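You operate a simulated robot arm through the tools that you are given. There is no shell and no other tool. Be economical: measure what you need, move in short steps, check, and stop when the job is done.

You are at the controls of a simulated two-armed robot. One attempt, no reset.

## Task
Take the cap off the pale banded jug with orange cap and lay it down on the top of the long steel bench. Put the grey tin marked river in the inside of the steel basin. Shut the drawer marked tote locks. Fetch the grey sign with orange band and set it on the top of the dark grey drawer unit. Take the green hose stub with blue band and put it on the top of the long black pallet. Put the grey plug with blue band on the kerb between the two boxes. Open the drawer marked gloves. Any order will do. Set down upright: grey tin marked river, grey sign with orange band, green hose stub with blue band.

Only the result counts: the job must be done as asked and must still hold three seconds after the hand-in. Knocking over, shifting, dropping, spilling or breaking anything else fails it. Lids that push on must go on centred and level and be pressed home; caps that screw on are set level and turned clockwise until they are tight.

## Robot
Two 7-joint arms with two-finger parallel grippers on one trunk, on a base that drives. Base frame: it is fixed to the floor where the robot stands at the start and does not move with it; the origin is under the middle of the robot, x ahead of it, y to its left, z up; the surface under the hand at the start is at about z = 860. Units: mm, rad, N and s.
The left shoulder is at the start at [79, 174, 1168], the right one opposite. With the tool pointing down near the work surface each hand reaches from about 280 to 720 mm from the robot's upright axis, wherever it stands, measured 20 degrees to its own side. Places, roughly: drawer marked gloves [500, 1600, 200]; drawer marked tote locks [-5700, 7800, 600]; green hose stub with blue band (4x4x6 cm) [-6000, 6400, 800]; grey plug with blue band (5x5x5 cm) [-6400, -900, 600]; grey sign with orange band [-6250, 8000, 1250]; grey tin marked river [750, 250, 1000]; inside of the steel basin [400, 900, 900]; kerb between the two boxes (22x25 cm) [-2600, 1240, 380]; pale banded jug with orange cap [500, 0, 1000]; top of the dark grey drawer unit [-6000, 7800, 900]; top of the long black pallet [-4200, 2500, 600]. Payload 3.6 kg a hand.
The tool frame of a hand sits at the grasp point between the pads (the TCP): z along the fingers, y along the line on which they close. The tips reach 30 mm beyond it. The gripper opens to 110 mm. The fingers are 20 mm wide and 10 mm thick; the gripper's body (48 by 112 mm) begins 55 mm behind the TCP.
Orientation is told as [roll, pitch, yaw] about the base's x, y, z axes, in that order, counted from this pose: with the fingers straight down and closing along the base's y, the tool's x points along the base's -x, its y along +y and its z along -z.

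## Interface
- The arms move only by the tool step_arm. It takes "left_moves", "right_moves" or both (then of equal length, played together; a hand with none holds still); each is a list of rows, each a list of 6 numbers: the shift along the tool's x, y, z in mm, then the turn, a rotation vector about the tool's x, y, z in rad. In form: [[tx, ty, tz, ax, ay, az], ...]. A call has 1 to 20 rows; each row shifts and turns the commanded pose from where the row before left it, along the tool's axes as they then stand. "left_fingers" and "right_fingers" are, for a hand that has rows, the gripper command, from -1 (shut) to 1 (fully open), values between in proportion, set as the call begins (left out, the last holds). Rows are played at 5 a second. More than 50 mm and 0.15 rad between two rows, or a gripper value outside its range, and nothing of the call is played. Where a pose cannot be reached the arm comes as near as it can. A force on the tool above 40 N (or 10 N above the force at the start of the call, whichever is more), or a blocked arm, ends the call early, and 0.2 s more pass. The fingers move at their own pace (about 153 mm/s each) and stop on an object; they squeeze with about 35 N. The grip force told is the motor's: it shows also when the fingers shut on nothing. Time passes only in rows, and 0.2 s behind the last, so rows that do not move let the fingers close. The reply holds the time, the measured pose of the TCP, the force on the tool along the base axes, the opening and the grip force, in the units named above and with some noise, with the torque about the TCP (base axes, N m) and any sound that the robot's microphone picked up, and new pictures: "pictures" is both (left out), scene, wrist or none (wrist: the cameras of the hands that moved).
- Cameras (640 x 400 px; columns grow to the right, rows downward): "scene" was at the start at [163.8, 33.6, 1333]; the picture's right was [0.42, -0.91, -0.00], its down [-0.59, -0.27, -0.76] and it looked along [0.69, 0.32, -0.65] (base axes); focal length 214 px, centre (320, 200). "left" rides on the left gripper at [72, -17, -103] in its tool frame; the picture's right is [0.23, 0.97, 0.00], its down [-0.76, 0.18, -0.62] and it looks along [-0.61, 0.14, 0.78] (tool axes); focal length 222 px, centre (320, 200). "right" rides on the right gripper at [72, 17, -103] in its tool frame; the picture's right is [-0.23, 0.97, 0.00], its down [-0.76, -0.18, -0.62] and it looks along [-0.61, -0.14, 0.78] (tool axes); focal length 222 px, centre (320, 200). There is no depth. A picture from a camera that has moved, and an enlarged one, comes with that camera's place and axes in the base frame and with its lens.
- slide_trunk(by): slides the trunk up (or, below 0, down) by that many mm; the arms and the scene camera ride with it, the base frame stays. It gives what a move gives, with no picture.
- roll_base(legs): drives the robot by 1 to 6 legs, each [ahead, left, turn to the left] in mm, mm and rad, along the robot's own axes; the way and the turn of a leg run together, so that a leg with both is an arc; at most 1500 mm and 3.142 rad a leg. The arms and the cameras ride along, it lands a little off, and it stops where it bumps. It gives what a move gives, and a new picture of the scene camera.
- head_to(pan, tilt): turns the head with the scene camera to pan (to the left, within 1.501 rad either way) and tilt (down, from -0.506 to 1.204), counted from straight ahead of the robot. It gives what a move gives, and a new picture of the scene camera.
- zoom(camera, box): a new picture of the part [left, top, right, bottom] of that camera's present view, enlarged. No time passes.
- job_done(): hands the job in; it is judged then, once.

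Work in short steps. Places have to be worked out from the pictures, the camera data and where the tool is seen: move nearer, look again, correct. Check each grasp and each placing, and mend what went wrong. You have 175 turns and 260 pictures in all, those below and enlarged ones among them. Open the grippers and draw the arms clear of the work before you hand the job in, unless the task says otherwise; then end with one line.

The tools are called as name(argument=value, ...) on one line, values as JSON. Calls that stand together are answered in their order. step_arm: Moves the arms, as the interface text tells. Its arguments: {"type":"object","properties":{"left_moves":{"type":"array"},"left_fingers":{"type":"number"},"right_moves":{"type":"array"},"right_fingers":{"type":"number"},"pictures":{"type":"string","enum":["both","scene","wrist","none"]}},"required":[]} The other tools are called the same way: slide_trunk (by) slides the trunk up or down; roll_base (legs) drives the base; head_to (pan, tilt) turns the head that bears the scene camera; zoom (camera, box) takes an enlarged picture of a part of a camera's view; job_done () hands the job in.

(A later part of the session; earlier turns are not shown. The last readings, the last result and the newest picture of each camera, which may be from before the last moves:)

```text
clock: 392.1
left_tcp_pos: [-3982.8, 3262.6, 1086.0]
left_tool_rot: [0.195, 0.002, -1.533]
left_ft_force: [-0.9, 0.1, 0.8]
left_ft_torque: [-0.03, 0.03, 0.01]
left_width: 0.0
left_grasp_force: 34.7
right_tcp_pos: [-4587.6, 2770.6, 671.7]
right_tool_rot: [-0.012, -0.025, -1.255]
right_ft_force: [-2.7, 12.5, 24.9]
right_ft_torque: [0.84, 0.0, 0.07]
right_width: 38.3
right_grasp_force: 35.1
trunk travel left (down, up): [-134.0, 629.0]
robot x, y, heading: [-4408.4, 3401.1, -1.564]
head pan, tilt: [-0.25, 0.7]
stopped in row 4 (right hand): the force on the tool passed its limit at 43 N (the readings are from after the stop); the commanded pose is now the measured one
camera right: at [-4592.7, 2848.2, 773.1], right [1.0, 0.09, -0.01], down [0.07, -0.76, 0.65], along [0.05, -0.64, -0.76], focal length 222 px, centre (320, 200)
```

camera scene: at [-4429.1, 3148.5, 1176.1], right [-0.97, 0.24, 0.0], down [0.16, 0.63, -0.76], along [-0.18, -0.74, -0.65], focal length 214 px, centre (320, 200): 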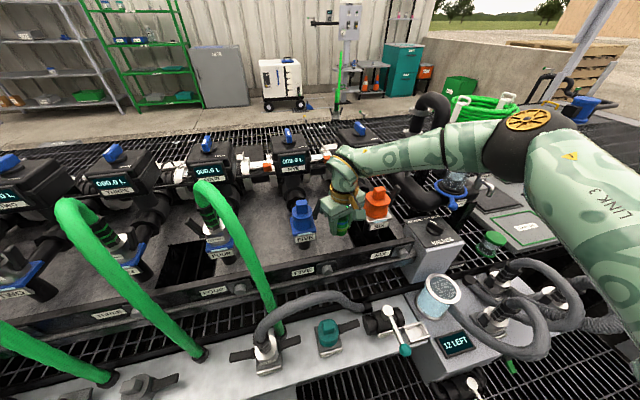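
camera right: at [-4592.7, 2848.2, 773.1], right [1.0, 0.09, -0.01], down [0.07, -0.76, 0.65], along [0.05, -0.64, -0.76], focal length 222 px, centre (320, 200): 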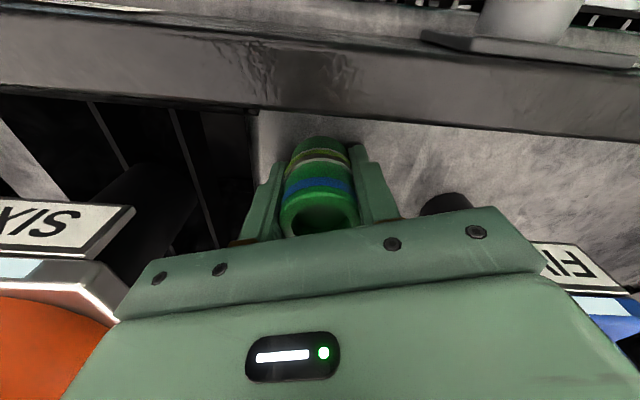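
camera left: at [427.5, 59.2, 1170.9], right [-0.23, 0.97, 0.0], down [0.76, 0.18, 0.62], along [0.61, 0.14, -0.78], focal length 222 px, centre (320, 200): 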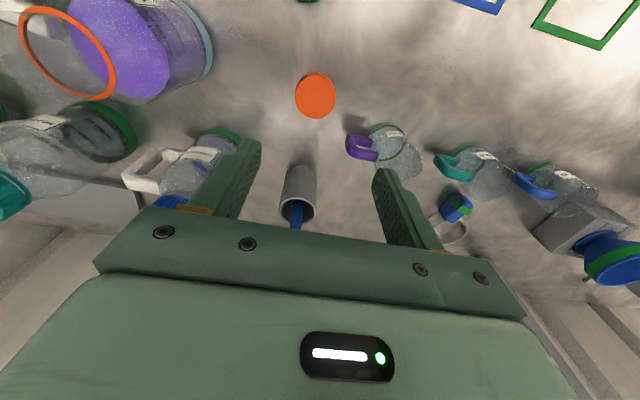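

The contact lies within the stub's footprint: it's on the deck. I ease off, open modestly and rise.

step_arm(right_moves=[[0, 0, -1, 0, 0, 0], [0, 0, 0, 0, 0, 0], [0, 0, 0, 0, 0, 0], [0, 0, 0, 0, 0, 0], [0, 0, -8, 0, 0, 0], [0, 0, -15, 0, 0, 0], [0, 0, -25, 0, 0, 0], [0, 0, -35, 0, 0, 0], [0, 0, -40, 0, 0, 0], [0, 0, -45, 0, 0, 0]], right_fingers=0.0, pictures="wrist")

```text
clock: 394.3
left_tcp_pos: [-3982.2, 3258.0, 1085.3]
left_tool_rot: [0.195, 0.004, -1.532]
left_ft_force: [-0.7, -0.3, 0.6]
left_ft_torque: [0.01, -0.05, 0.01]
left_width: 0.0
left_grasp_force: 34.9
right_tcp_pos: [-4586.9, 2770.0, 801.9]
right_tool_rot: [-0.013, -0.023, -1.255]
right_ft_force: [0.3, -0.4, 0.4]
right_ft_torque: [-0.01, 0.02, -0.01]
right_width: 55.2
right_grasp_force: 0.1
right hand out of reach, approached as far as the arm can: row 10
trunk travel left (down, up): [-134.0, 629.0]
robot x, y, heading: [-4407.0, 3402.5, -1.568]
head pan, tilt: [-0.25, 0.7]
camera right: at [-4593.3, 2848.2, 904.4], right [1.0, 0.09, -0.01], down [0.07, -0.76, 0.64], along [0.05, -0.64, -0.76], focal length 222 px, centre (320, 200)
```

right: 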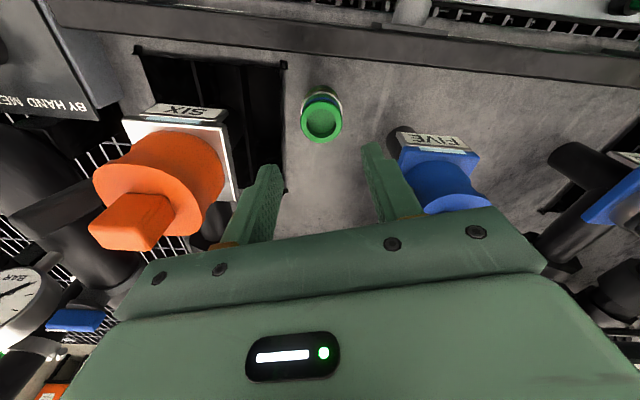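

The stub stands upright on the deck between SIX and FIVE. I back away, raise the trunk, and fold the right arm.

roll_base(legs=[[-420, 0, 0]])

slide_trunk(by=150)

step_arm(right_moves=[[0, 0, -30, 0, 0, 0.1], [0, 0, -30, 0, 0, 0.1], [0, 0, -30, 0, 0, 0.1], [35, -5, -25, 0, 0, 0], [35, -5, -25, 0, 0, 0], [35, -5, -25, 0, 0, 0], [35, -5, -25, 0, 0, 0], [35, -5, -10, 0, 0, 0], [35, -5, 0, 0, 0, 0]], pictures="none")

roll_base(legs=[[0, 0, 1.567], [0, 400, 0], [1000, 0, 0], [1000, 0, 0]])

```text
clock: 396.9
left_tcp_pos: [-3984.2, 3674.3, 1086.9]
left_tool_rot: [0.196, 0.003, -1.533]
left_ft_force: [0.2, -0.5, 0.3]
left_ft_torque: [0.0, -0.01, 0.0]
left_width: 0.0
left_grasp_force: 35.3
right_tcp_pos: [-4592.3, 3189.0, 802.6]
right_tool_rot: [-0.015, -0.025, -1.259]
right_ft_force: [0.1, -0.3, -0.1]
right_ft_torque: [-0.03, 0.01, 0.0]
right_width: 54.9
right_grasp_force: 0.1
trunk travel left (down, up): [-134.0, 629.0]
robot x, y, heading: [-4412.9, 3821.1, -1.568]
head pan, tilt: [-0.25, 0.7]
camera scene: at [-4431.3, 3568.4, 1176.8], right [-0.97, 0.25, 0.0], down [0.16, 0.62, -0.76], along [-0.19, -0.74, -0.64], focal length 214 px, centre (320, 200)
```

scene: 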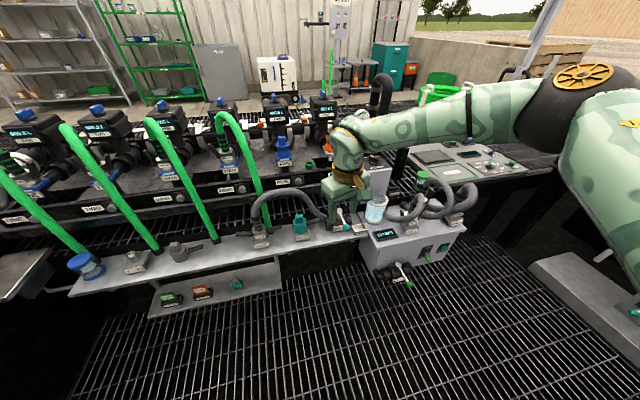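

```text
clock: 398.6
left_tcp_pos: [-3984.4, 3673.7, 1235.7]
left_tool_rot: [0.194, 0.005, -1.535]
left_ft_force: [0.6, 0.0, 0.7]
left_ft_torque: [-0.01, -0.01, 0.05]
left_width: 0.0
left_grasp_force: 34.1
right_tcp_pos: [-4591.6, 3218.4, 1042.1]
right_tool_rot: [-0.068, -0.19, -1.256]
right_ft_force: [-0.3, 0.6, 0.2]
right_ft_torque: [0.03, 0.02, -0.01]
right_width: 55.0
right_grasp_force: 0.1
trunk travel left (down, up): [-284.0, 479.0]
robot x, y, heading: [-4410.9, 3817.8, -1.568]
head pan, tilt: [-0.25, 0.7]
```

```text
clock: 400.6
left_tcp_pos: [-3984.9, 3675.2, 1234.9]
left_tool_rot: [0.194, 0.003, -1.535]
left_ft_force: [-0.3, 0.8, 0.2]
left_ft_torque: [-0.03, 0.0, 0.0]
left_width: 0.1
left_grasp_force: 35.2
right_tcp_pos: [-4619.1, 3465.0, 1193.1]
right_tool_rot: [-0.009, -0.203, -1.56]
right_ft_force: [-0.8, -0.8, 0.1]
right_ft_torque: [0.02, 0.0, 0.0]
right_width: 55.0
right_grasp_force: 0.1
trunk travel left (down, up): [-284.0, 479.0]
robot x, y, heading: [-4412.6, 3822.3, -1.569]
head pan, tilt: [-0.25, 0.7]
```

```text
clock: 410.8
left_tcp_pos: [-3478.5, 4680.3, 1236.6]
left_tool_rot: [0.184, 0.002, 0.091]
left_ft_force: [-3.3, -16.3, 6.4]
left_ft_torque: [1.31, -0.32, -0.19]
left_width: 0.1
left_grasp_force: 34.4
right_tcp_pos: [-3236.5, 4059.9, 1192.7]
right_tool_rot: [-0.007, -0.206, 0.054]
right_ft_force: [0.3, 0.3, 0.8]
right_ft_torque: [0.03, -0.03, -0.01]
right_width: 54.9
right_grasp_force: 0.1
trunk travel left (down, up): [-284.0, 479.0]
robot x, y, heading: [-3598.5, 4251.5, 0.045]
head pan, tilt: [-0.25, 0.7]
stopped in leg 3: the robot was blocked; the commanded pose is now the measured one
camera scene: at [-3429.4, 4235.5, 1333.5], right [-0.2, -0.98, 0.0], down [-0.63, 0.13, -0.76], along [0.75, -0.15, -0.64], focal length 214 px, centre (320, 200)
```

scene: 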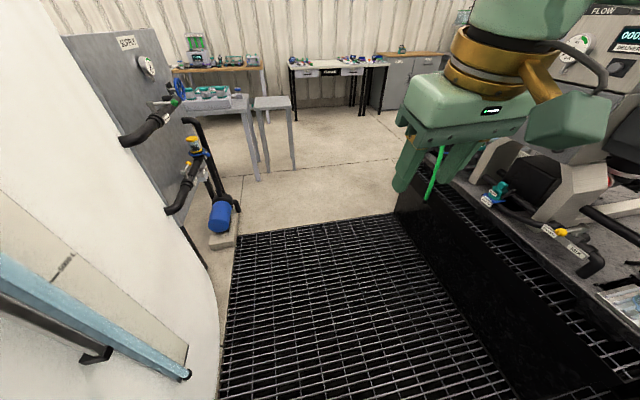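

The outstretched left hand brushed the tank. I step right 90 mm and bring the left hand inward and forward.

roll_base(legs=[[0, -90, -0.04]])

step_arm(left_moves=[[-20, -30, 0, 0, 0, 0], [-25, -35, 0, 0, 0, 0], [-25, -35, 0, 0, 0, 0], [-25, -35, 0, 0, 0, 0], [-25, -35, 0, 0, 0, 0], [-25, -10, 0, 0, 0, 0], [-25, 0, 0, 0, 0, 0]], pictures="none")

roll_base(legs=[[700, 0, 0], [700, 0, 0]])

```text
clock: 411.9
left_tcp_pos: [-3457.0, 4586.4, 1234.9]
left_tool_rot: [0.183, 0.003, 0.051]
left_ft_force: [0.8, -0.3, 0.6]
left_ft_torque: [0.01, -0.03, -0.02]
left_width: 0.1
left_grasp_force: 35.1
right_tcp_pos: [-3239.5, 3956.2, 1192.9]
right_tool_rot: [-0.009, -0.201, 0.014]
right_ft_force: [-0.1, -0.5, -0.1]
right_ft_torque: [0.06, 0.0, -0.02]
right_width: 54.9
right_grasp_force: 0.1
trunk travel left (down, up): [-284.0, 479.0]
robot x, y, heading: [-3599.9, 4163.5, 0.003]
head pan, tilt: [-0.25, 0.7]
camera scene: at [-3426.6, 4139.2, 1333.2], right [-0.24, -0.97, 0.0], down [-0.63, 0.16, -0.76], along [0.74, -0.18, -0.64], focal length 214 px, centre (320, 200)
```

scene: 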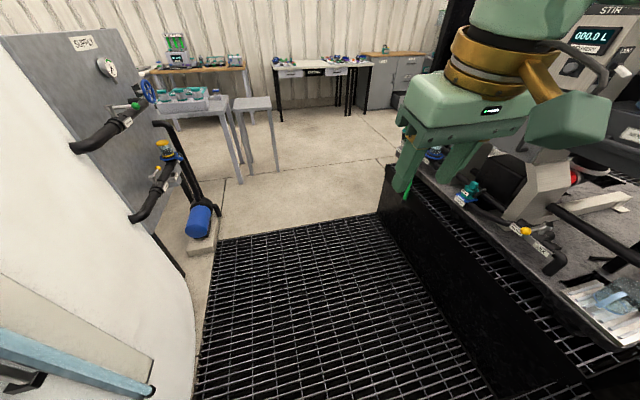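

```text
clock: 413.5
left_tcp_pos: [-3360.6, 4503.1, 1206.0]
left_tool_rot: [0.184, 0.003, 0.051]
left_ft_force: [0.7, 0.0, -0.1]
left_ft_torque: [-0.03, 0.0, 0.02]
left_width: 0.0
left_grasp_force: 34.9
left hand out of reach, approached as far as the arm can: row 4, 5, 6, 7
right_tcp_pos: [-3240.1, 3957.1, 1194.1]
right_tool_rot: [-0.007, -0.203, 0.013]
right_ft_force: [0.7, -0.1, -0.3]
right_ft_torque: [-0.01, 0.0, 0.01]
right_width: 55.1
right_grasp_force: 0.2
trunk travel left (down, up): [-284.0, 479.0]
robot x, y, heading: [-3598.7, 4166.1, 0.007]
head pan, tilt: [-0.25, 0.7]
```

```text
clock: 420.6
left_tcp_pos: [-1993.0, 4510.4, 1206.4]
left_tool_rot: [0.183, 0.002, 0.047]
left_ft_force: [0.1, 1.6, 0.2]
left_ft_torque: [0.04, 0.03, 0.01]
left_width: 0.2
left_grasp_force: 35.1
right_tcp_pos: [-1872.2, 3962.9, 1192.0]
right_tool_rot: [-0.009, -0.203, 0.012]
right_ft_force: [0.0, -0.3, -0.5]
right_ft_torque: [-0.01, 0.01, 0.02]
right_width: 54.9
right_grasp_force: 0.1
trunk travel left (down, up): [-284.0, 479.0]
robot x, y, heading: [-2225.3, 4169.7, 0.008]
head pan, tilt: [-0.25, 0.7]
camera scene: at [-2058.3, 4146.9, 1333.2], right [-0.24, -0.97, 0.0], down [-0.63, 0.16, -0.76], along [0.74, -0.19, -0.64], focal length 214 px, centre (320, 200)
```

scene: 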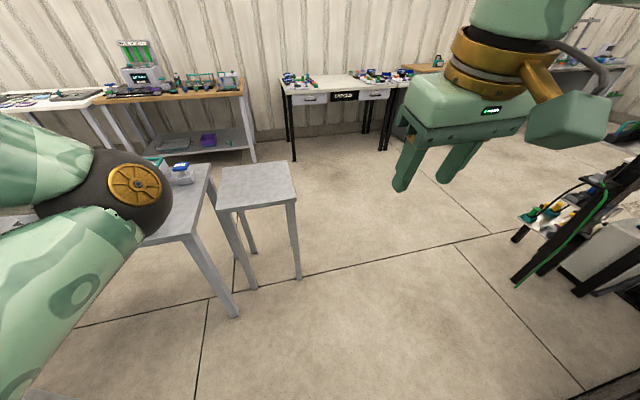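

Clear of the narrow part. I go ahead past the rack, then strafe right (−y) through the starting area to y≈-300.

roll_base(legs=[[0, -600, 0], [1500, 0, 0], [0, -1300, 0], [0, -1300, 0], [0, -1300, 0]])

head_to(pan=-1.5, tilt=0.3)

```text
clock: 449.2
left_tcp_pos: [-546.3, 56.4, 1206.4]
left_tool_rot: [0.183, 0.004, 0.016]
left_ft_force: [-0.1, -0.1, -0.1]
left_ft_torque: [0.04, -0.01, 0.0]
left_width: 0.0
left_grasp_force: 35.1
right_tcp_pos: [-443.0, -493.0, 1193.8]
right_tool_rot: [-0.008, -0.204, -0.022]
right_ft_force: [0.3, 0.3, -0.4]
right_ft_torque: [0.03, -0.01, 0.02]
right_width: 55.0
right_grasp_force: 0.1
trunk travel left (down, up): [-284.0, 479.0]
robot x, y, heading: [-791.3, -276.5, -0.026]
head pan, tilt: [-0.25, 0.7]
camera scene: at [-623.1, -303.6, 1333.2], right [-0.28, -0.96, 0.0], down [-0.62, 0.18, -0.76], along [0.73, -0.21, -0.64], focal length 214 px, centre (320, 200)
```

scene: 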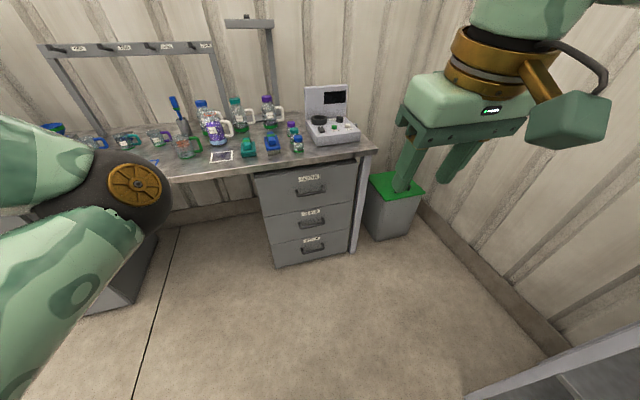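

```text
clock: 450.7
left_tcp_pos: [-545.9, 56.7, 1205.1]
left_tool_rot: [0.182, 0.003, 0.017]
left_ft_force: [1.0, 0.5, 0.3]
left_ft_torque: [0.0, -0.02, 0.0]
left_width: 0.0
left_grasp_force: 35.2
right_tcp_pos: [-442.5, -492.7, 1192.8]
right_tool_rot: [-0.007, -0.203, -0.021]
right_ft_force: [0.4, -0.1, 0.4]
right_ft_torque: [0.01, 0.03, 0.03]
right_width: 54.9
right_grasp_force: 0.1
trunk travel left (down, up): [-284.0, 479.0]
robot x, y, heading: [-790.4, -273.0, -0.033]
head pan, tilt: [-1.499, 0.3]
camera scene: at [-700.8, -373.1, 1369.4], right [-1.0, -0.04, 0.0], down [-0.01, 0.3, -0.96], along [0.04, -0.95, -0.3], focal length 214 px, centre (320, 200)
```

scene: 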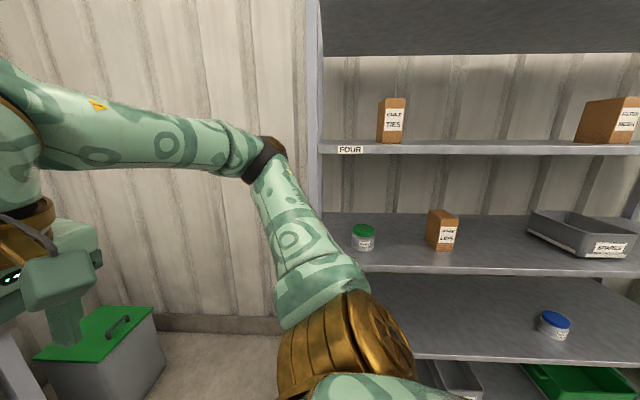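

Near the shelves. I strafe left 350 mm, turn to face west (-x), and look ahead.

roll_base(legs=[[0, 350, 0], [0, 0, 3.14]])

head_to(pan=0.0, tilt=0.3)

```text
clock: 460.3
left_tcp_pos: [-1024.0, -252.5, 1206.8]
left_tool_rot: [0.184, 0.005, -3.123]
left_ft_force: [0.4, -1.3, -0.2]
left_ft_torque: [-0.01, 0.03, -0.03]
left_width: 0.2
left_grasp_force: 35.1
right_tcp_pos: [-1128.3, 295.1, 1192.9]
right_tool_rot: [-0.008, -0.202, 3.125]
right_ft_force: [-0.1, 0.2, 0.5]
right_ft_torque: [0.01, 0.02, 0.0]
right_width: 54.9
right_grasp_force: 0.1
trunk travel left (down, up): [-284.0, 479.0]
robot x, y, heading: [-777.9, 82.1, 3.118]
head pan, tilt: [-1.499, 0.3]
camera scene: at [-868.9, 172.7, 1369.4], right [1.0, 0.04, 0.0], down [0.01, -0.3, -0.96], along [-0.04, 0.95, -0.3], focal length 214 px, centre (320, 200)
```

scene: 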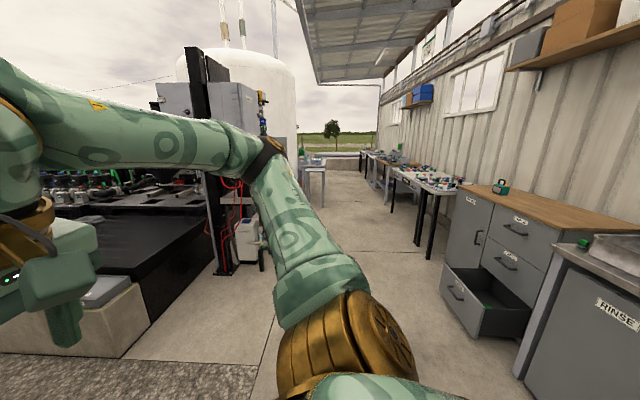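

```text
clock: 461.9
left_tcp_pos: [-1024.1, -254.3, 1208.1]
left_tool_rot: [0.183, 0.004, -3.121]
left_ft_force: [0.7, 0.0, -0.4]
left_ft_torque: [-0.01, 0.03, 0.01]
left_width: 0.0
left_grasp_force: 35.1
right_tcp_pos: [-1127.5, 295.7, 1194.0]
right_tool_rot: [-0.008, -0.202, 3.123]
right_ft_force: [0.5, 0.4, 0.0]
right_ft_torque: [0.01, 0.03, -0.01]
right_width: 54.9
right_grasp_force: 0.1
trunk travel left (down, up): [-284.0, 479.0]
robot x, y, heading: [-780.6, 81.3, 3.118]
head pan, tilt: [0.0, 0.3]
camera scene: at [-958.1, 82.1, 1369.4], right [0.03, 1.0, 0.0], down [0.3, -0.01, -0.96], along [-0.95, 0.03, -0.3], focal length 214 px, centre (320, 200)
```

scene: 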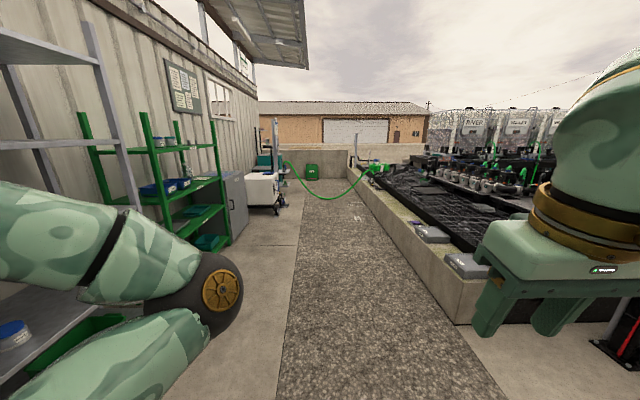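

A clear lane runs west; the kerb with the two grey boxes is on the right, and the plug's table is far ahead left. I drive 4.2 m along it.

roll_base(legs=[[0, -150, 0], [1500, 0, 0], [1500, 0, 0], [1200, 0, 0]])

zoom(camera="scene", box=[120, 100, 440, 300])

```text
clock: 483.1
left_tcp_pos: [-5247.4, 96.2, 1204.9]
left_tool_rot: [0.182, 0.003, 3.105]
left_ft_force: [-0.6, -0.1, 0.4]
left_ft_torque: [-0.05, -0.02, -0.02]
left_width: 0.1
left_grasp_force: 35.3
right_tcp_pos: [-5320.4, 650.3, 1194.2]
right_tool_rot: [-0.01, -0.202, 3.068]
right_ft_force: [-0.1, 0.1, 0.1]
right_ft_torque: [0.0, -0.02, -0.02]
right_width: 55.2
right_grasp_force: 0.1
trunk travel left (down, up): [-284.0, 479.0]
robot x, y, heading: [-4984.8, 414.1, 3.063]
head pan, tilt: [0.0, 0.3]
camera scene: at [-5162.5, 427.5, 1369.3], right [0.08, 1.0, 0.0], down [0.3, -0.02, -0.96], along [-0.95, 0.08, -0.3], focal length 214 px, centre (320, 200)
```

scene: 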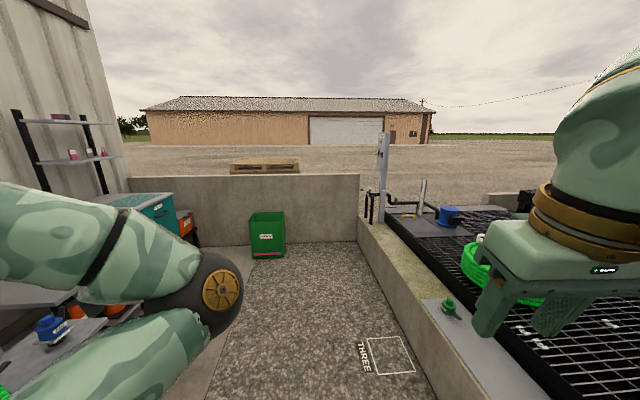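

```text
2.00 times, centred on (280, 200) of scene
camera zoom: at [-5162.5, 427.5, 1369.3], right [0.08, 1.0, 0.0], down [0.3, -0.02, -0.96], along [-0.95, 0.08, -0.3], focal length 429 px, centre (400, 200)
```

zoom: 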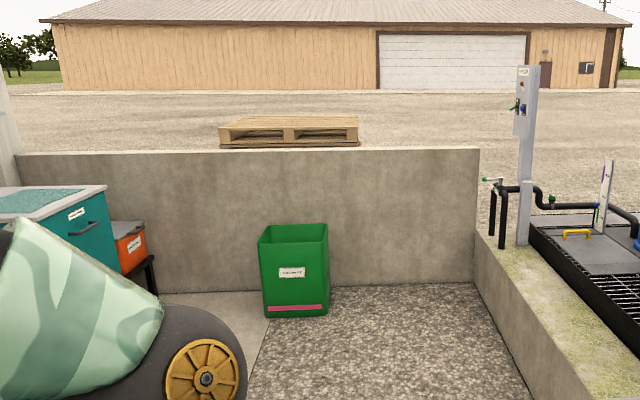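

I look left/down at the table to find the plug (and the green hose).

head_to(pan=0.75, tilt=0.55)

```text
clock: 484.2
left_tcp_pos: [-5246.6, 96.5, 1205.4]
left_tool_rot: [0.183, 0.004, 3.104]
left_ft_force: [-0.4, -0.5, -0.4]
left_ft_torque: [0.03, 0.0, -0.01]
left_width: 0.0
left_grasp_force: 34.8
right_tcp_pos: [-5320.0, 651.0, 1193.1]
right_tool_rot: [-0.01, -0.204, 3.067]
right_ft_force: [0.9, 0.0, 0.1]
right_ft_torque: [0.0, 0.04, -0.01]
right_width: 54.9
right_grasp_force: 0.2
trunk travel left (down, up): [-284.0, 479.0]
robot x, y, heading: [-4984.3, 416.0, 3.062]
head pan, tilt: [0.75, 0.55]
camera scene: at [-5139.6, 364.2, 1346.4], right [-0.62, 0.79, 0.0], down [0.41, 0.32, -0.85], along [-0.67, -0.53, -0.52], focal length 214 px, centre (320, 200)
```

scene: 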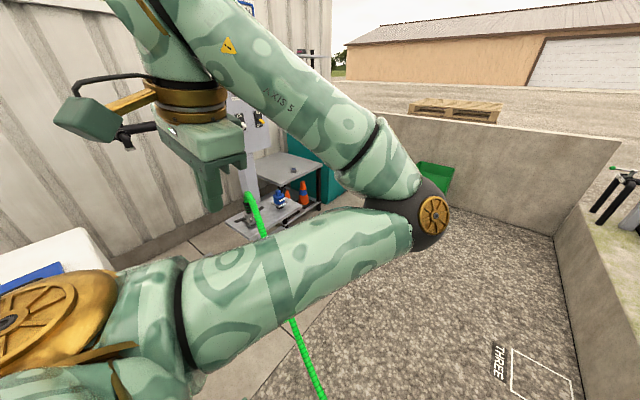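

zoom(camera="scene", box=[220, 130, 350, 250])

head_to(pan=0.2, tilt=1.15)

```text
3.33 times, centred on (285, 190) of scene
camera zoom: at [-5139.6, 364.2, 1346.4], right [-0.62, 0.79, 0.0], down [0.41, 0.32, -0.85], along [-0.67, -0.53, -0.52], focal length 715 px, centre (437, 233)
```

zoom: 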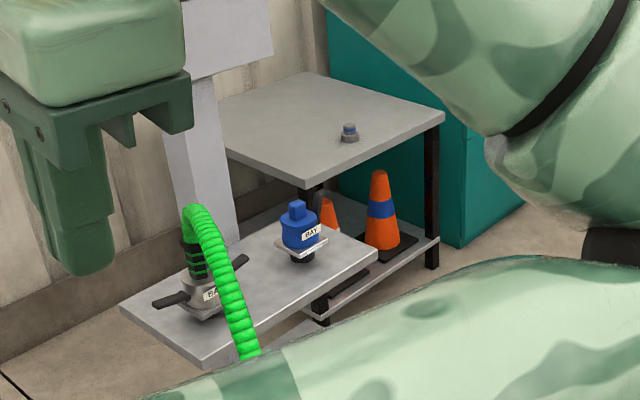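

```text
clock: 485.2
left_tcp_pos: [-5246.2, 96.8, 1206.3]
left_tool_rot: [0.183, 0.003, 3.103]
left_ft_force: [-0.4, 0.1, -0.1]
left_ft_torque: [-0.01, -0.03, 0.03]
left_width: 0.0
left_grasp_force: 34.8
right_tcp_pos: [-5321.2, 649.9, 1193.3]
right_tool_rot: [-0.009, -0.203, 3.068]
right_ft_force: [0.5, -0.1, 0.5]
right_ft_torque: [0.0, 0.01, 0.0]
right_width: 54.9
right_grasp_force: 0.0
trunk travel left (down, up): [-284.0, 479.0]
robot x, y, heading: [-4979.9, 413.5, 3.061]
head pan, tilt: [0.201, 1.15]
camera scene: at [-5128.3, 412.6, 1300.2], right [-0.12, 0.99, 0.0], down [0.91, 0.11, -0.41], along [-0.41, -0.05, -0.91], focal length 214 px, centre (320, 200)
```

scene: 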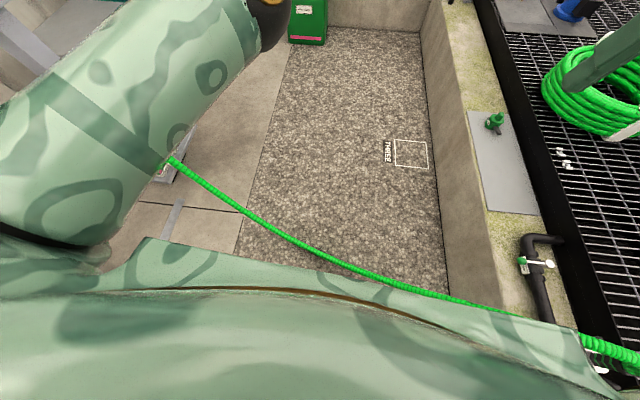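

The grey plug with blue band stands on the grey table at about (-6317,-855,620). A green hose lies across the lane in front of me; I advance slowly 300 mm and watch whether it is disturbed.

roll_base(legs=[[250, 0, 0]])

```text
clock: 487.0
left_tcp_pos: [-5499.3, 115.8, 1206.0]
left_tool_rot: [0.183, 0.004, 3.11]
left_ft_force: [-1.0, 0.0, -0.2]
left_ft_torque: [-0.04, -0.03, 0.02]
left_width: 0.2
left_grasp_force: 34.6
right_tcp_pos: [-5575.5, 668.0, 1193.6]
right_tool_rot: [-0.009, -0.202, 3.074]
right_ft_force: [0.2, 1.1, 0.2]
right_ft_torque: [0.0, -0.01, 0.0]
right_width: 55.0
right_grasp_force: 0.0
trunk travel left (down, up): [-284.0, 479.0]
robot x, y, heading: [-5236.7, 435.8, 3.064]
head pan, tilt: [0.201, 1.15]
camera scene: at [-5381.6, 432.3, 1300.0], right [-0.12, 0.99, 0.0], down [0.91, 0.11, -0.41], along [-0.4, -0.05, -0.91], focal length 214 px, centre (320, 200)
```

scene: 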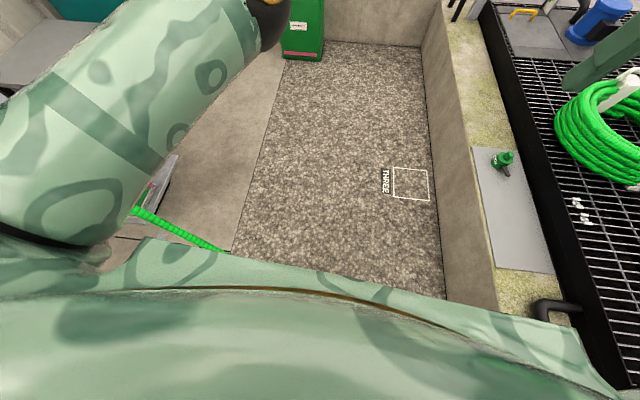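

The hose isn't disturbed. I continue: ahead 960 mm, turn left to face the table, and approach.

roll_base(legs=[[960, 0, 0], [0, 0, 1.65], [380, 0, 0]])

head_to(pan=-0.1, tilt=0.55)

```text
clock: 497.9
left_tcp_pos: [-5823.3, -119.5, 1207.0]
left_tool_rot: [0.182, 0.005, -1.532]
left_ft_force: [0.2, 0.1, -0.7]
left_ft_torque: [0.0, 0.02, -0.01]
left_width: 0.0
left_grasp_force: 35.0
right_tcp_pos: [-6371.9, -234.0, 1193.2]
right_tool_rot: [-0.009, -0.203, -1.565]
right_ft_force: [0.4, -0.5, -0.4]
right_ft_torque: [0.0, 0.03, -0.02]
right_width: 55.2
right_grasp_force: 0.1
trunk travel left (down, up): [-284.0, 479.0]
robot x, y, heading: [-6160.6, 118.3, -1.576]
head pan, tilt: [0.201, 1.15]
camera scene: at [-6149.3, -27.1, 1300.0], right [-0.98, -0.19, 0.0], down [-0.18, 0.9, -0.41], along [0.08, -0.4, -0.91], focal length 214 px, centre (320, 200)
```

scene: 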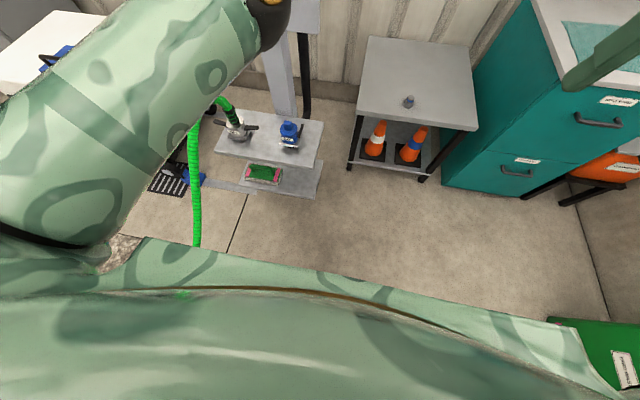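

```text
clock: 498.9
left_tcp_pos: [-5823.0, -117.7, 1206.0]
left_tool_rot: [0.183, 0.002, -1.53]
left_ft_force: [0.3, 0.4, -0.1]
left_ft_torque: [-0.02, 0.02, 0.0]
left_width: 0.0
left_grasp_force: 34.5
right_tcp_pos: [-6370.2, -233.5, 1192.4]
right_tool_rot: [-0.011, -0.202, -1.566]
right_ft_force: [-0.8, 0.0, 0.8]
right_ft_torque: [0.01, 0.01, 0.02]
right_width: 54.8
right_grasp_force: 0.0
trunk travel left (down, up): [-284.0, 479.0]
robot x, y, heading: [-6159.0, 119.1, -1.579]
head pan, tilt: [-0.099, 0.55]
camera scene: at [-6170.2, -57.2, 1346.3], right [-0.99, 0.1, 0.0], down [0.05, 0.52, -0.85], along [-0.09, -0.85, -0.52], focal length 214 px, centre (320, 200)
```

scene: 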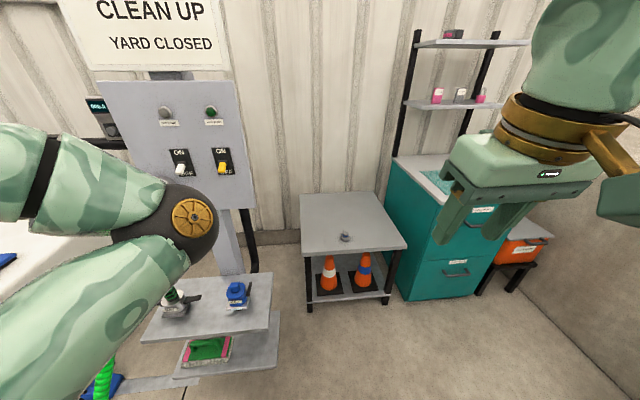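

Plug at about (-6380,-870,620). I move closer, lower the trunk 150 mm, and bring the levelled right hand over the plug.

roll_base(legs=[[0, -80, 0], [330, 0, 0]])

slide_trunk(by=-150)

step_arm(right_moves=[[0, 0, 0, 0, 0.1, 0], [0, 0, 0, 0, 0.1, 0], [-28, 7, 20, 0, 0, 0], [-28, 7, 20, 0, 0, 0], [-28, 7, 20, 0, 0, 0], [-28, 7, 20, 0, 0, 0], [-28, 7, 20, 0, 0, 0], [-28, 7, 20, 0, 0, 0], [-28, 7, 20, 0, 0, 0], [-28, 7, 20, 0, 0, 0], [-28, 7, 20, 0, 0, 0], [-28, 7, 20, 0, 0, 0]], right_fingers=0.5, pictures="wrist")

```text
clock: 501.8
left_tcp_pos: [-5901.5, -445.6, 1205.2]
left_tool_rot: [0.183, 0.003, -1.526]
left_ft_force: [0.2, -0.8, -0.4]
left_ft_torque: [-0.01, -0.04, 0.0]
left_width: 0.0
left_grasp_force: 35.0
right_tcp_pos: [-6449.5, -564.8, 1192.1]
right_tool_rot: [-0.01, -0.202, -1.562]
right_ft_force: [0.3, 0.2, 0.1]
right_ft_torque: [0.0, 0.01, 0.03]
right_width: 55.0
right_grasp_force: 0.0
trunk travel left (down, up): [-284.0, 479.0]
robot x, y, heading: [-6237.8, -207.0, -1.57]
head pan, tilt: [-0.099, 0.55]
camera scene: at [-6249.5, -387.3, 1346.2], right [-0.99, 0.1, 0.0], down [0.05, 0.52, -0.85], along [-0.09, -0.85, -0.52], focal length 214 px, centre (320, 200)
```

scene: 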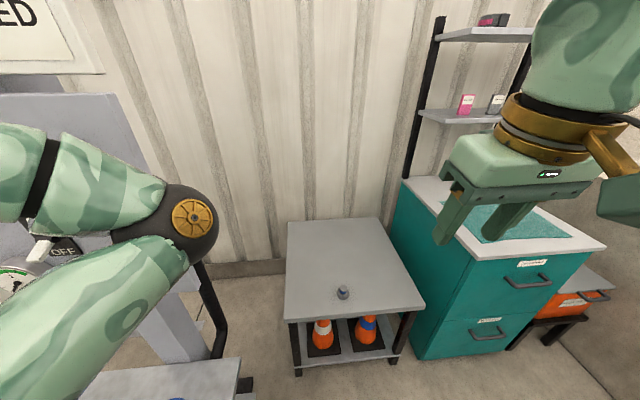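

```text
clock: 503.5
left_tcp_pos: [-5902.2, -444.3, 1056.4]
left_tool_rot: [0.182, 0.001, -1.528]
left_ft_force: [-1.0, 0.4, 0.2]
left_ft_torque: [-0.06, 0.02, 0.05]
left_width: 0.0
left_grasp_force: 34.6
right_tcp_pos: [-6449.3, -562.5, 1044.2]
right_tool_rot: [-0.009, -0.206, -1.563]
right_ft_force: [-0.7, 0.0, -0.1]
right_ft_torque: [-0.01, 0.0, 0.03]
right_width: 55.1
right_grasp_force: 0.1
trunk travel left (down, up): [-134.0, 629.0]
robot x, y, heading: [-6237.0, -205.7, -1.571]
head pan, tilt: [-0.099, 0.55]
```

```text
clock: 506.1
left_tcp_pos: [-5901.2, -445.6, 1056.1]
left_tool_rot: [0.184, 0.004, -1.526]
left_ft_force: [-0.7, -0.5, 0.3]
left_ft_torque: [0.01, -0.02, 0.03]
left_width: 0.0
left_grasp_force: 34.9
right_tcp_pos: [-6379.7, -843.5, 844.6]
right_tool_rot: [-0.009, -0.002, -1.567]
right_ft_force: [0.6, -0.2, 0.4]
right_ft_torque: [-0.03, 0.03, -0.05]
right_width: 82.2
right_grasp_force: 0.1
trunk travel left (down, up): [-134.0, 629.0]
robot x, y, heading: [-6241.1, -210.7, -1.578]
head pan, tilt: [-0.099, 0.55]
camera right: at [-6362.5, -769.6, 948.4], right [0.98, -0.22, -0.01], down [-0.17, -0.76, 0.63], along [-0.15, -0.61, -0.78], focal length 222 px, centre (320, 200)
```

right: 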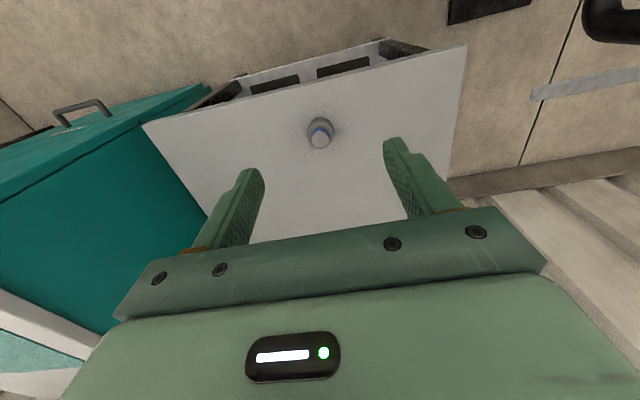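

Plug ≈ (-6390,-888,610). I move 44 mm on and descend partway.

step_arm(right_moves=[[-22, -5, 20, 0, 0, 0], [-22, -5, 30, 0, 0, 0], [0, 0, 40, 0, 0, 0], [0, 0, 40, 0, 0, 0]], pictures="wrist")

```text
clock: 507.1
left_tcp_pos: [-5901.8, -445.3, 1056.2]
left_tool_rot: [0.183, 0.005, -1.525]
left_ft_force: [1.0, -0.8, 0.5]
left_ft_torque: [0.01, -0.04, -0.03]
left_width: 0.0
left_grasp_force: 35.2
right_tcp_pos: [-6391.7, -890.7, 711.5]
right_tool_rot: [-0.008, -0.004, -1.567]
right_ft_force: [-0.5, 0.9, 1.2]
right_ft_torque: [0.03, -0.01, 0.0]
right_width: 82.7
right_grasp_force: 0.0
trunk travel left (down, up): [-134.0, 629.0]
robot x, y, heading: [-6241.6, -206.8, -1.57]
head pan, tilt: [-0.099, 0.55]
camera right: at [-6374.3, -817.7, 815.9], right [0.98, -0.22, -0.01], down [-0.17, -0.76, 0.63], along [-0.15, -0.61, -0.78], focal length 222 px, centre (320, 200)
```

right: 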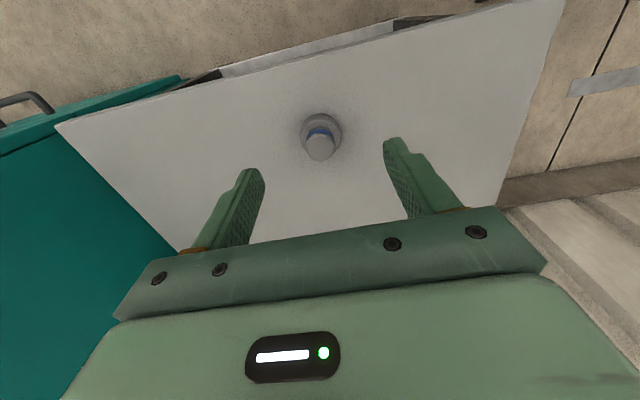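

Its size suggests it is lower and farther: about (-6400,-922,560). I move 32 mm farther, 70 mm lower, and look again.

step_arm(right_moves=[[-16, -4, 25, 0, 0, 0], [-16, -4, 25, 0, 0, 0], [0, 0, 20, 0, 0, 0]], pictures="wrist")

```text
clock: 507.9
left_tcp_pos: [-5902.3, -445.5, 1056.5]
left_tool_rot: [0.184, 0.003, -1.527]
left_ft_force: [-0.7, 0.9, 0.6]
left_ft_torque: [-0.03, 0.0, 0.0]
left_width: 0.0
left_grasp_force: 34.8
right_tcp_pos: [-6393.2, -905.5, 678.4]
right_tool_rot: [-0.011, -0.005, -1.564]
right_ft_force: [-1.1, -0.2, 0.7]
right_ft_torque: [0.01, -0.02, -0.01]
right_width: 82.6
right_grasp_force: 0.1
right hand out of reach, approached as far as the arm can: row 2, 3
trunk travel left (down, up): [-134.0, 629.0]
robot x, y, heading: [-6243.5, -207.6, -1.574]
head pan, tilt: [-0.099, 0.55]
camera right: at [-6375.8, -831.8, 782.9], right [0.97, -0.22, -0.01], down [-0.17, -0.76, 0.63], along [-0.15, -0.61, -0.78], focal length 222 px, centre (320, 200)
```

right: 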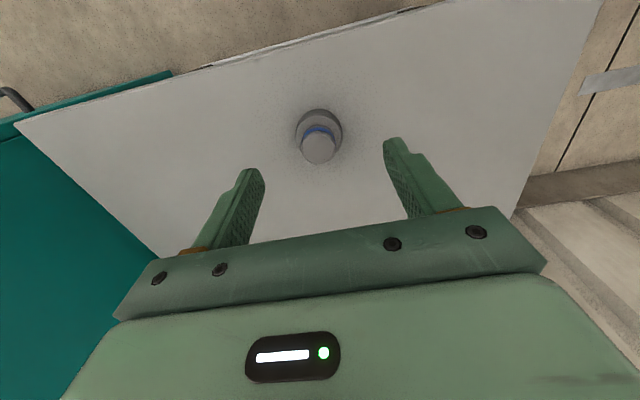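

Reach limit. I drive 80 mm closer, pull the hand back 62 mm, and descend.

roll_base(legs=[[80, 0, 0]])

step_arm(right_moves=[[31, -4, 0, 0, 0, 0], [31, -3, 10, 0, 0, 0], [0, 0, 20, 0, 0, 0]], pictures="wrist")

```text
clock: 509.0
left_tcp_pos: [-5901.3, -526.1, 1056.6]
left_tool_rot: [0.183, 0.006, -1.528]
left_ft_force: [0.3, -1.0, -0.7]
left_ft_torque: [0.05, 0.0, 0.03]
left_width: 0.0
left_grasp_force: 34.9
right_tcp_pos: [-6393.4, -985.2, 679.1]
right_tool_rot: [-0.011, -0.004, -1.566]
right_ft_force: [0.6, -0.1, -0.4]
right_ft_torque: [0.01, -0.02, 0.02]
right_width: 82.5
right_grasp_force: 0.0
trunk travel left (down, up): [-134.0, 629.0]
robot x, y, heading: [-6240.0, -288.7, -1.575]
head pan, tilt: [-0.099, 0.55]
camera scene: at [-6249.8, -546.8, 1189.4], right [-0.99, 0.1, 0.0], down [0.05, 0.52, -0.85], along [-0.09, -0.85, -0.52], focal length 214 px, centre (320, 200)
```

scene: 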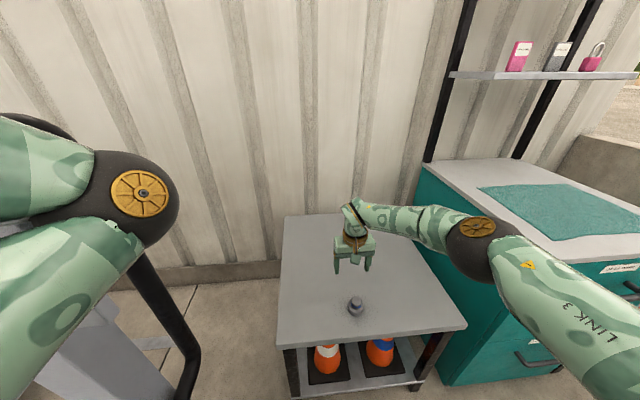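

```text
clock: 509.8
left_tcp_pos: [-5901.9, -525.2, 1055.6]
left_tool_rot: [0.182, 0.004, -1.528]
left_ft_force: [0.6, -0.1, 1.0]
left_ft_torque: [-0.04, 0.04, 0.01]
left_width: 0.1
left_grasp_force: 35.2
right_tcp_pos: [-6401.5, -923.8, 649.2]
right_tool_rot: [-0.008, -0.005, -1.564]
right_ft_force: [0.2, -0.3, 0.1]
right_ft_torque: [0.01, -0.05, -0.05]
right_width: 82.4
right_grasp_force: 0.0
trunk travel left (down, up): [-134.0, 629.0]
robot x, y, heading: [-6240.0, -288.5, -1.575]
head pan, tilt: [-0.099, 0.55]
camera right: at [-6383.7, -849.9, 752.7], right [0.97, -0.22, -0.01], down [-0.17, -0.76, 0.63], along [-0.15, -0.61, -0.78], focal length 222 px, centre (320, 200)
```

right: 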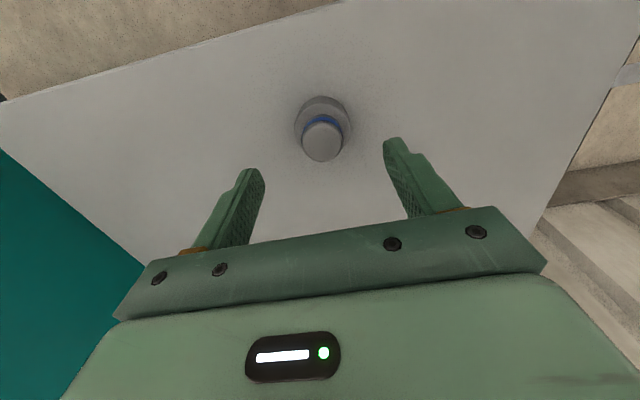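

Plug at about (-6399,-915), flange z≈556. I adjust 8 mm and descend.

step_arm(right_moves=[[8, 1, 25, 0, 0, 0], [0, 0, 25, 0, 0, 0], [0, 0, 15, 0, 0, 0]], pictures="wrist")

```text
clock: 510.6
left_tcp_pos: [-5903.8, -526.7, 1056.2]
left_tool_rot: [0.187, 0.004, -1.527]
left_ft_force: [-0.4, -0.2, 0.0]
left_ft_torque: [0.0, 0.01, -0.04]
left_width: 0.2
left_grasp_force: 35.1
right_tcp_pos: [-6401.7, -917.2, 586.0]
right_tool_rot: [-0.012, -0.006, -1.566]
right_ft_force: [-0.5, 0.1, -0.4]
right_ft_torque: [0.0, -0.02, 0.01]
right_width: 82.5
right_grasp_force: 0.0
trunk travel left (down, up): [-134.0, 629.0]
robot x, y, heading: [-6242.2, -290.7, -1.57]
head pan, tilt: [-0.099, 0.55]
camera right: at [-6384.6, -843.1, 688.9], right [0.97, -0.22, -0.01], down [-0.17, -0.76, 0.63], along [-0.15, -0.61, -0.78], focal length 222 px, centre (320, 200)
```

right: 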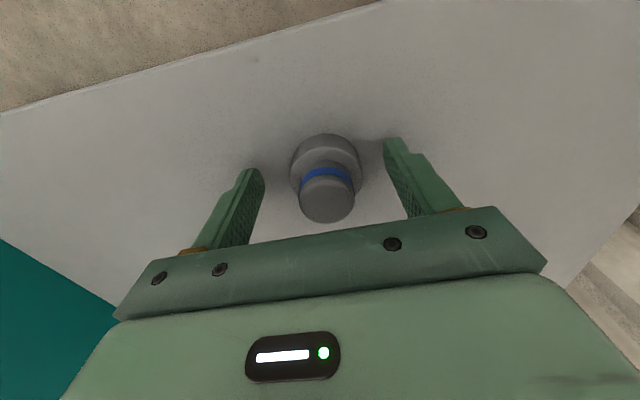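

The plug sits centred between the fingers. 8 mm lower, then close and lift slowly.

step_arm(right_moves=[[0, 3, 4, 0, 0, 0], [0, 0, 4, 0, 0, 0]], pictures="none")

step_arm(right_moves=[[0, 0, 0, 0, 0, 0], [0, 0, 0, 0, 0, 0], [0, 0, 0, 0, 0, 0], [0, 0, -3, 0, 0, 0], [0, 0, -5, 0, 0, 0], [0, 0, -8, 0, 0, 0], [0, 0, -12, 0, 0, 0], [0, 0, -15, 0, 0, 0]], right_fingers=-1, pictures="wrist")

```text
clock: 511.2
left_tcp_pos: [-5901.3, -524.3, 1057.8]
left_tool_rot: [0.183, 0.001, -1.527]
left_ft_force: [-0.3, -0.2, -0.7]
left_ft_torque: [0.01, -0.01, -0.01]
left_width: 0.0
left_grasp_force: 35.0
right_tcp_pos: [-6398.2, -916.3, 581.6]
right_tool_rot: [-0.009, -0.009, -1.567]
right_ft_force: [-1.1, 2.6, 17.7]
right_ft_torque: [0.24, -0.78, 0.18]
right_width: 81.9
right_grasp_force: 0.0
trunk travel left (down, up): [-134.0, 629.0]
robot x, y, heading: [-6240.7, -291.0, -1.568]
head pan, tilt: [-0.099, 0.55]
```

```text
clock: 513.0
left_tcp_pos: [-5902.0, -525.8, 1055.0]
left_tool_rot: [0.183, 0.005, -1.528]
left_ft_force: [0.3, 0.0, 0.5]
left_ft_torque: [-0.03, 0.01, 0.01]
left_width: 0.0
left_grasp_force: 35.1
right_tcp_pos: [-6398.5, -917.7, 618.1]
right_tool_rot: [-0.011, -0.004, -1.565]
right_ft_force: [0.1, 0.3, -0.8]
right_ft_torque: [-0.01, -0.03, 0.0]
right_width: 46.4
right_grasp_force: 35.4
trunk travel left (down, up): [-134.0, 629.0]
robot x, y, heading: [-6242.1, -291.6, -1.575]
head pan, tilt: [-0.099, 0.55]
camera right: at [-6380.2, -842.3, 722.0], right [0.97, -0.22, -0.01], down [-0.17, -0.76, 0.63], along [-0.15, -0.61, -0.78], focal length 222 px, centre (320, 200)
```

right: 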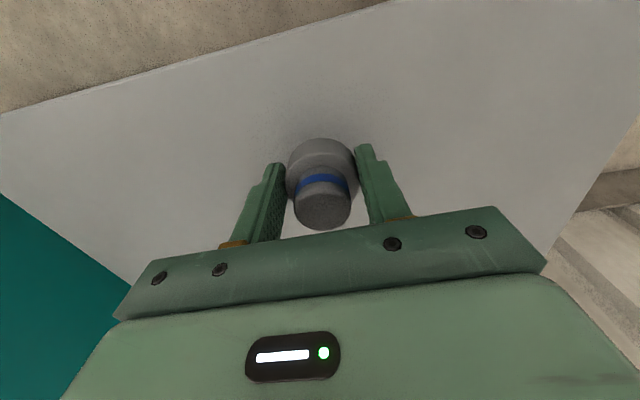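

Plug held (46 mm). I lift and retract it, then raise the trunk and drive back out of the corner.

step_arm(right_moves=[[0, 0, -20, 0, 0, 0], [0, 0, -25, 0, 0, 0], [0, 0, -30, 0, 0, 0], [0, 0, -30, 0, 0, 0], [0, 0, -30, 0, 0, 0], [5, 0, -30, 0, 0, 0], [15, 0, -25, 0, 0, 0], [25, 0, -20, 0, 0, 0], [30, 0, -15, 0, 0, 0], [30, 0, 0, 0, 0, 0], [30, 0, 0, 0, 0, 0], [20, 0, 0, 0, 0, 0], [10, 0, 0, 0, 0, 0]], pictures="none")

slide_trunk(by=150)

roll_base(legs=[[-500, 0, 0], [0, 0, 3.14], [0, -1300, 0], [0, -1300, 0], [0, -1000, 0]])

head_to(pan=-0.1, tilt=0.6)

```text
clock: 515.8
left_tcp_pos: [-5902.6, -524.7, 1056.9]
left_tool_rot: [0.185, 0.004, -1.527]
left_ft_force: [-0.4, 0.8, -0.7]
left_ft_torque: [0.01, 0.01, 0.01]
left_width: 0.0
left_grasp_force: 35.0
right_tcp_pos: [-6394.9, -748.9, 843.9]
right_tool_rot: [-0.007, -0.006, -1.566]
right_ft_force: [-0.8, -0.4, -0.7]
right_ft_torque: [-0.01, 0.01, -0.02]
right_width: 46.1
right_grasp_force: 35.1
trunk travel left (down, up): [-134.0, 629.0]
robot x, y, heading: [-6242.2, -288.1, -1.573]
head pan, tilt: [-0.099, 0.55]
```

```text
clock: 517.5
left_tcp_pos: [-5902.8, -525.9, 1205.8]
left_tool_rot: [0.182, 0.003, -1.527]
left_ft_force: [-0.3, 0.1, 0.4]
left_ft_torque: [0.0, -0.02, 0.0]
left_width: 0.0
left_grasp_force: 34.9
right_tcp_pos: [-6395.8, -748.9, 992.5]
right_tool_rot: [-0.011, -0.003, -1.567]
right_ft_force: [-0.2, 0.7, -1.1]
right_ft_torque: [0.01, 0.02, 0.02]
right_width: 46.5
right_grasp_force: 34.9
trunk travel left (down, up): [-284.0, 479.0]
robot x, y, heading: [-6242.3, -288.7, -1.573]
head pan, tilt: [-0.099, 0.55]
```

```text
clock: 545.2
left_tcp_pos: [-2913.6, 461.2, 1205.1]
left_tool_rot: [0.183, 0.001, 1.613]
left_ft_force: [0.3, 0.0, 0.1]
left_ft_torque: [-0.03, 0.01, -0.03]
left_width: 0.0
left_grasp_force: 34.8
right_tcp_pos: [-2420.4, 685.5, 993.3]
right_tool_rot: [-0.008, -0.006, 1.576]
right_ft_force: [0.1, -0.6, -1.3]
right_ft_torque: [0.02, 0.0, 0.0]
right_width: 46.4
right_grasp_force: 35.5
trunk travel left (down, up): [-284.0, 479.0]
robot x, y, heading: [-2575.6, 224.0, 1.565]
head pan, tilt: [-0.099, 0.55]
camera scene: at [-2564.9, 397.6, 1346.4], right [0.99, -0.1, 0.0], down [-0.05, -0.52, -0.85], along [0.09, 0.85, -0.52], focal length 214 px, centre (320, 200)
```

scene: 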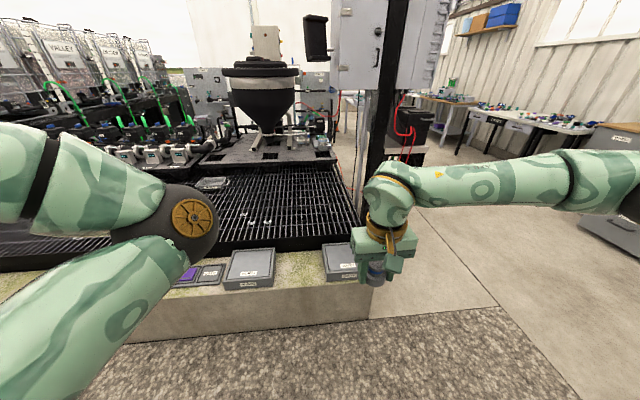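

```text
clock: 545.8
left_tcp_pos: [-2914.0, 460.3, 1205.4]
left_tool_rot: [0.183, 0.003, 1.615]
left_ft_force: [0.6, 0.3, 0.0]
left_ft_torque: [0.0, 0.0, 0.02]
left_width: 0.0
left_grasp_force: 35.5
right_tcp_pos: [-2420.0, 684.8, 993.9]
right_tool_rot: [-0.011, -0.003, 1.577]
right_ft_force: [-0.3, -0.1, -0.4]
right_ft_torque: [-0.01, 0.0, 0.0]
right_width: 46.4
right_grasp_force: 34.9
trunk travel left (down, up): [-284.0, 479.0]
robot x, y, heading: [-2573.9, 223.4, 1.566]
head pan, tilt: [-0.099, 0.6]
camera scene: at [-2565.6, 396.2, 1341.9], right [0.99, -0.1, 0.0], down [-0.06, -0.56, -0.82], along [0.08, 0.82, -0.57], focal length 214 px, centre (320, 200)
```

scene: 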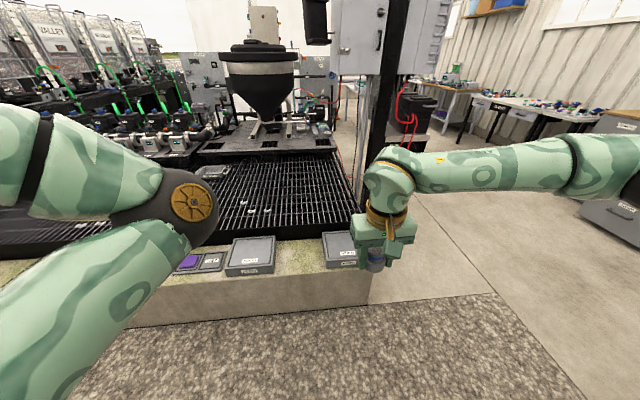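

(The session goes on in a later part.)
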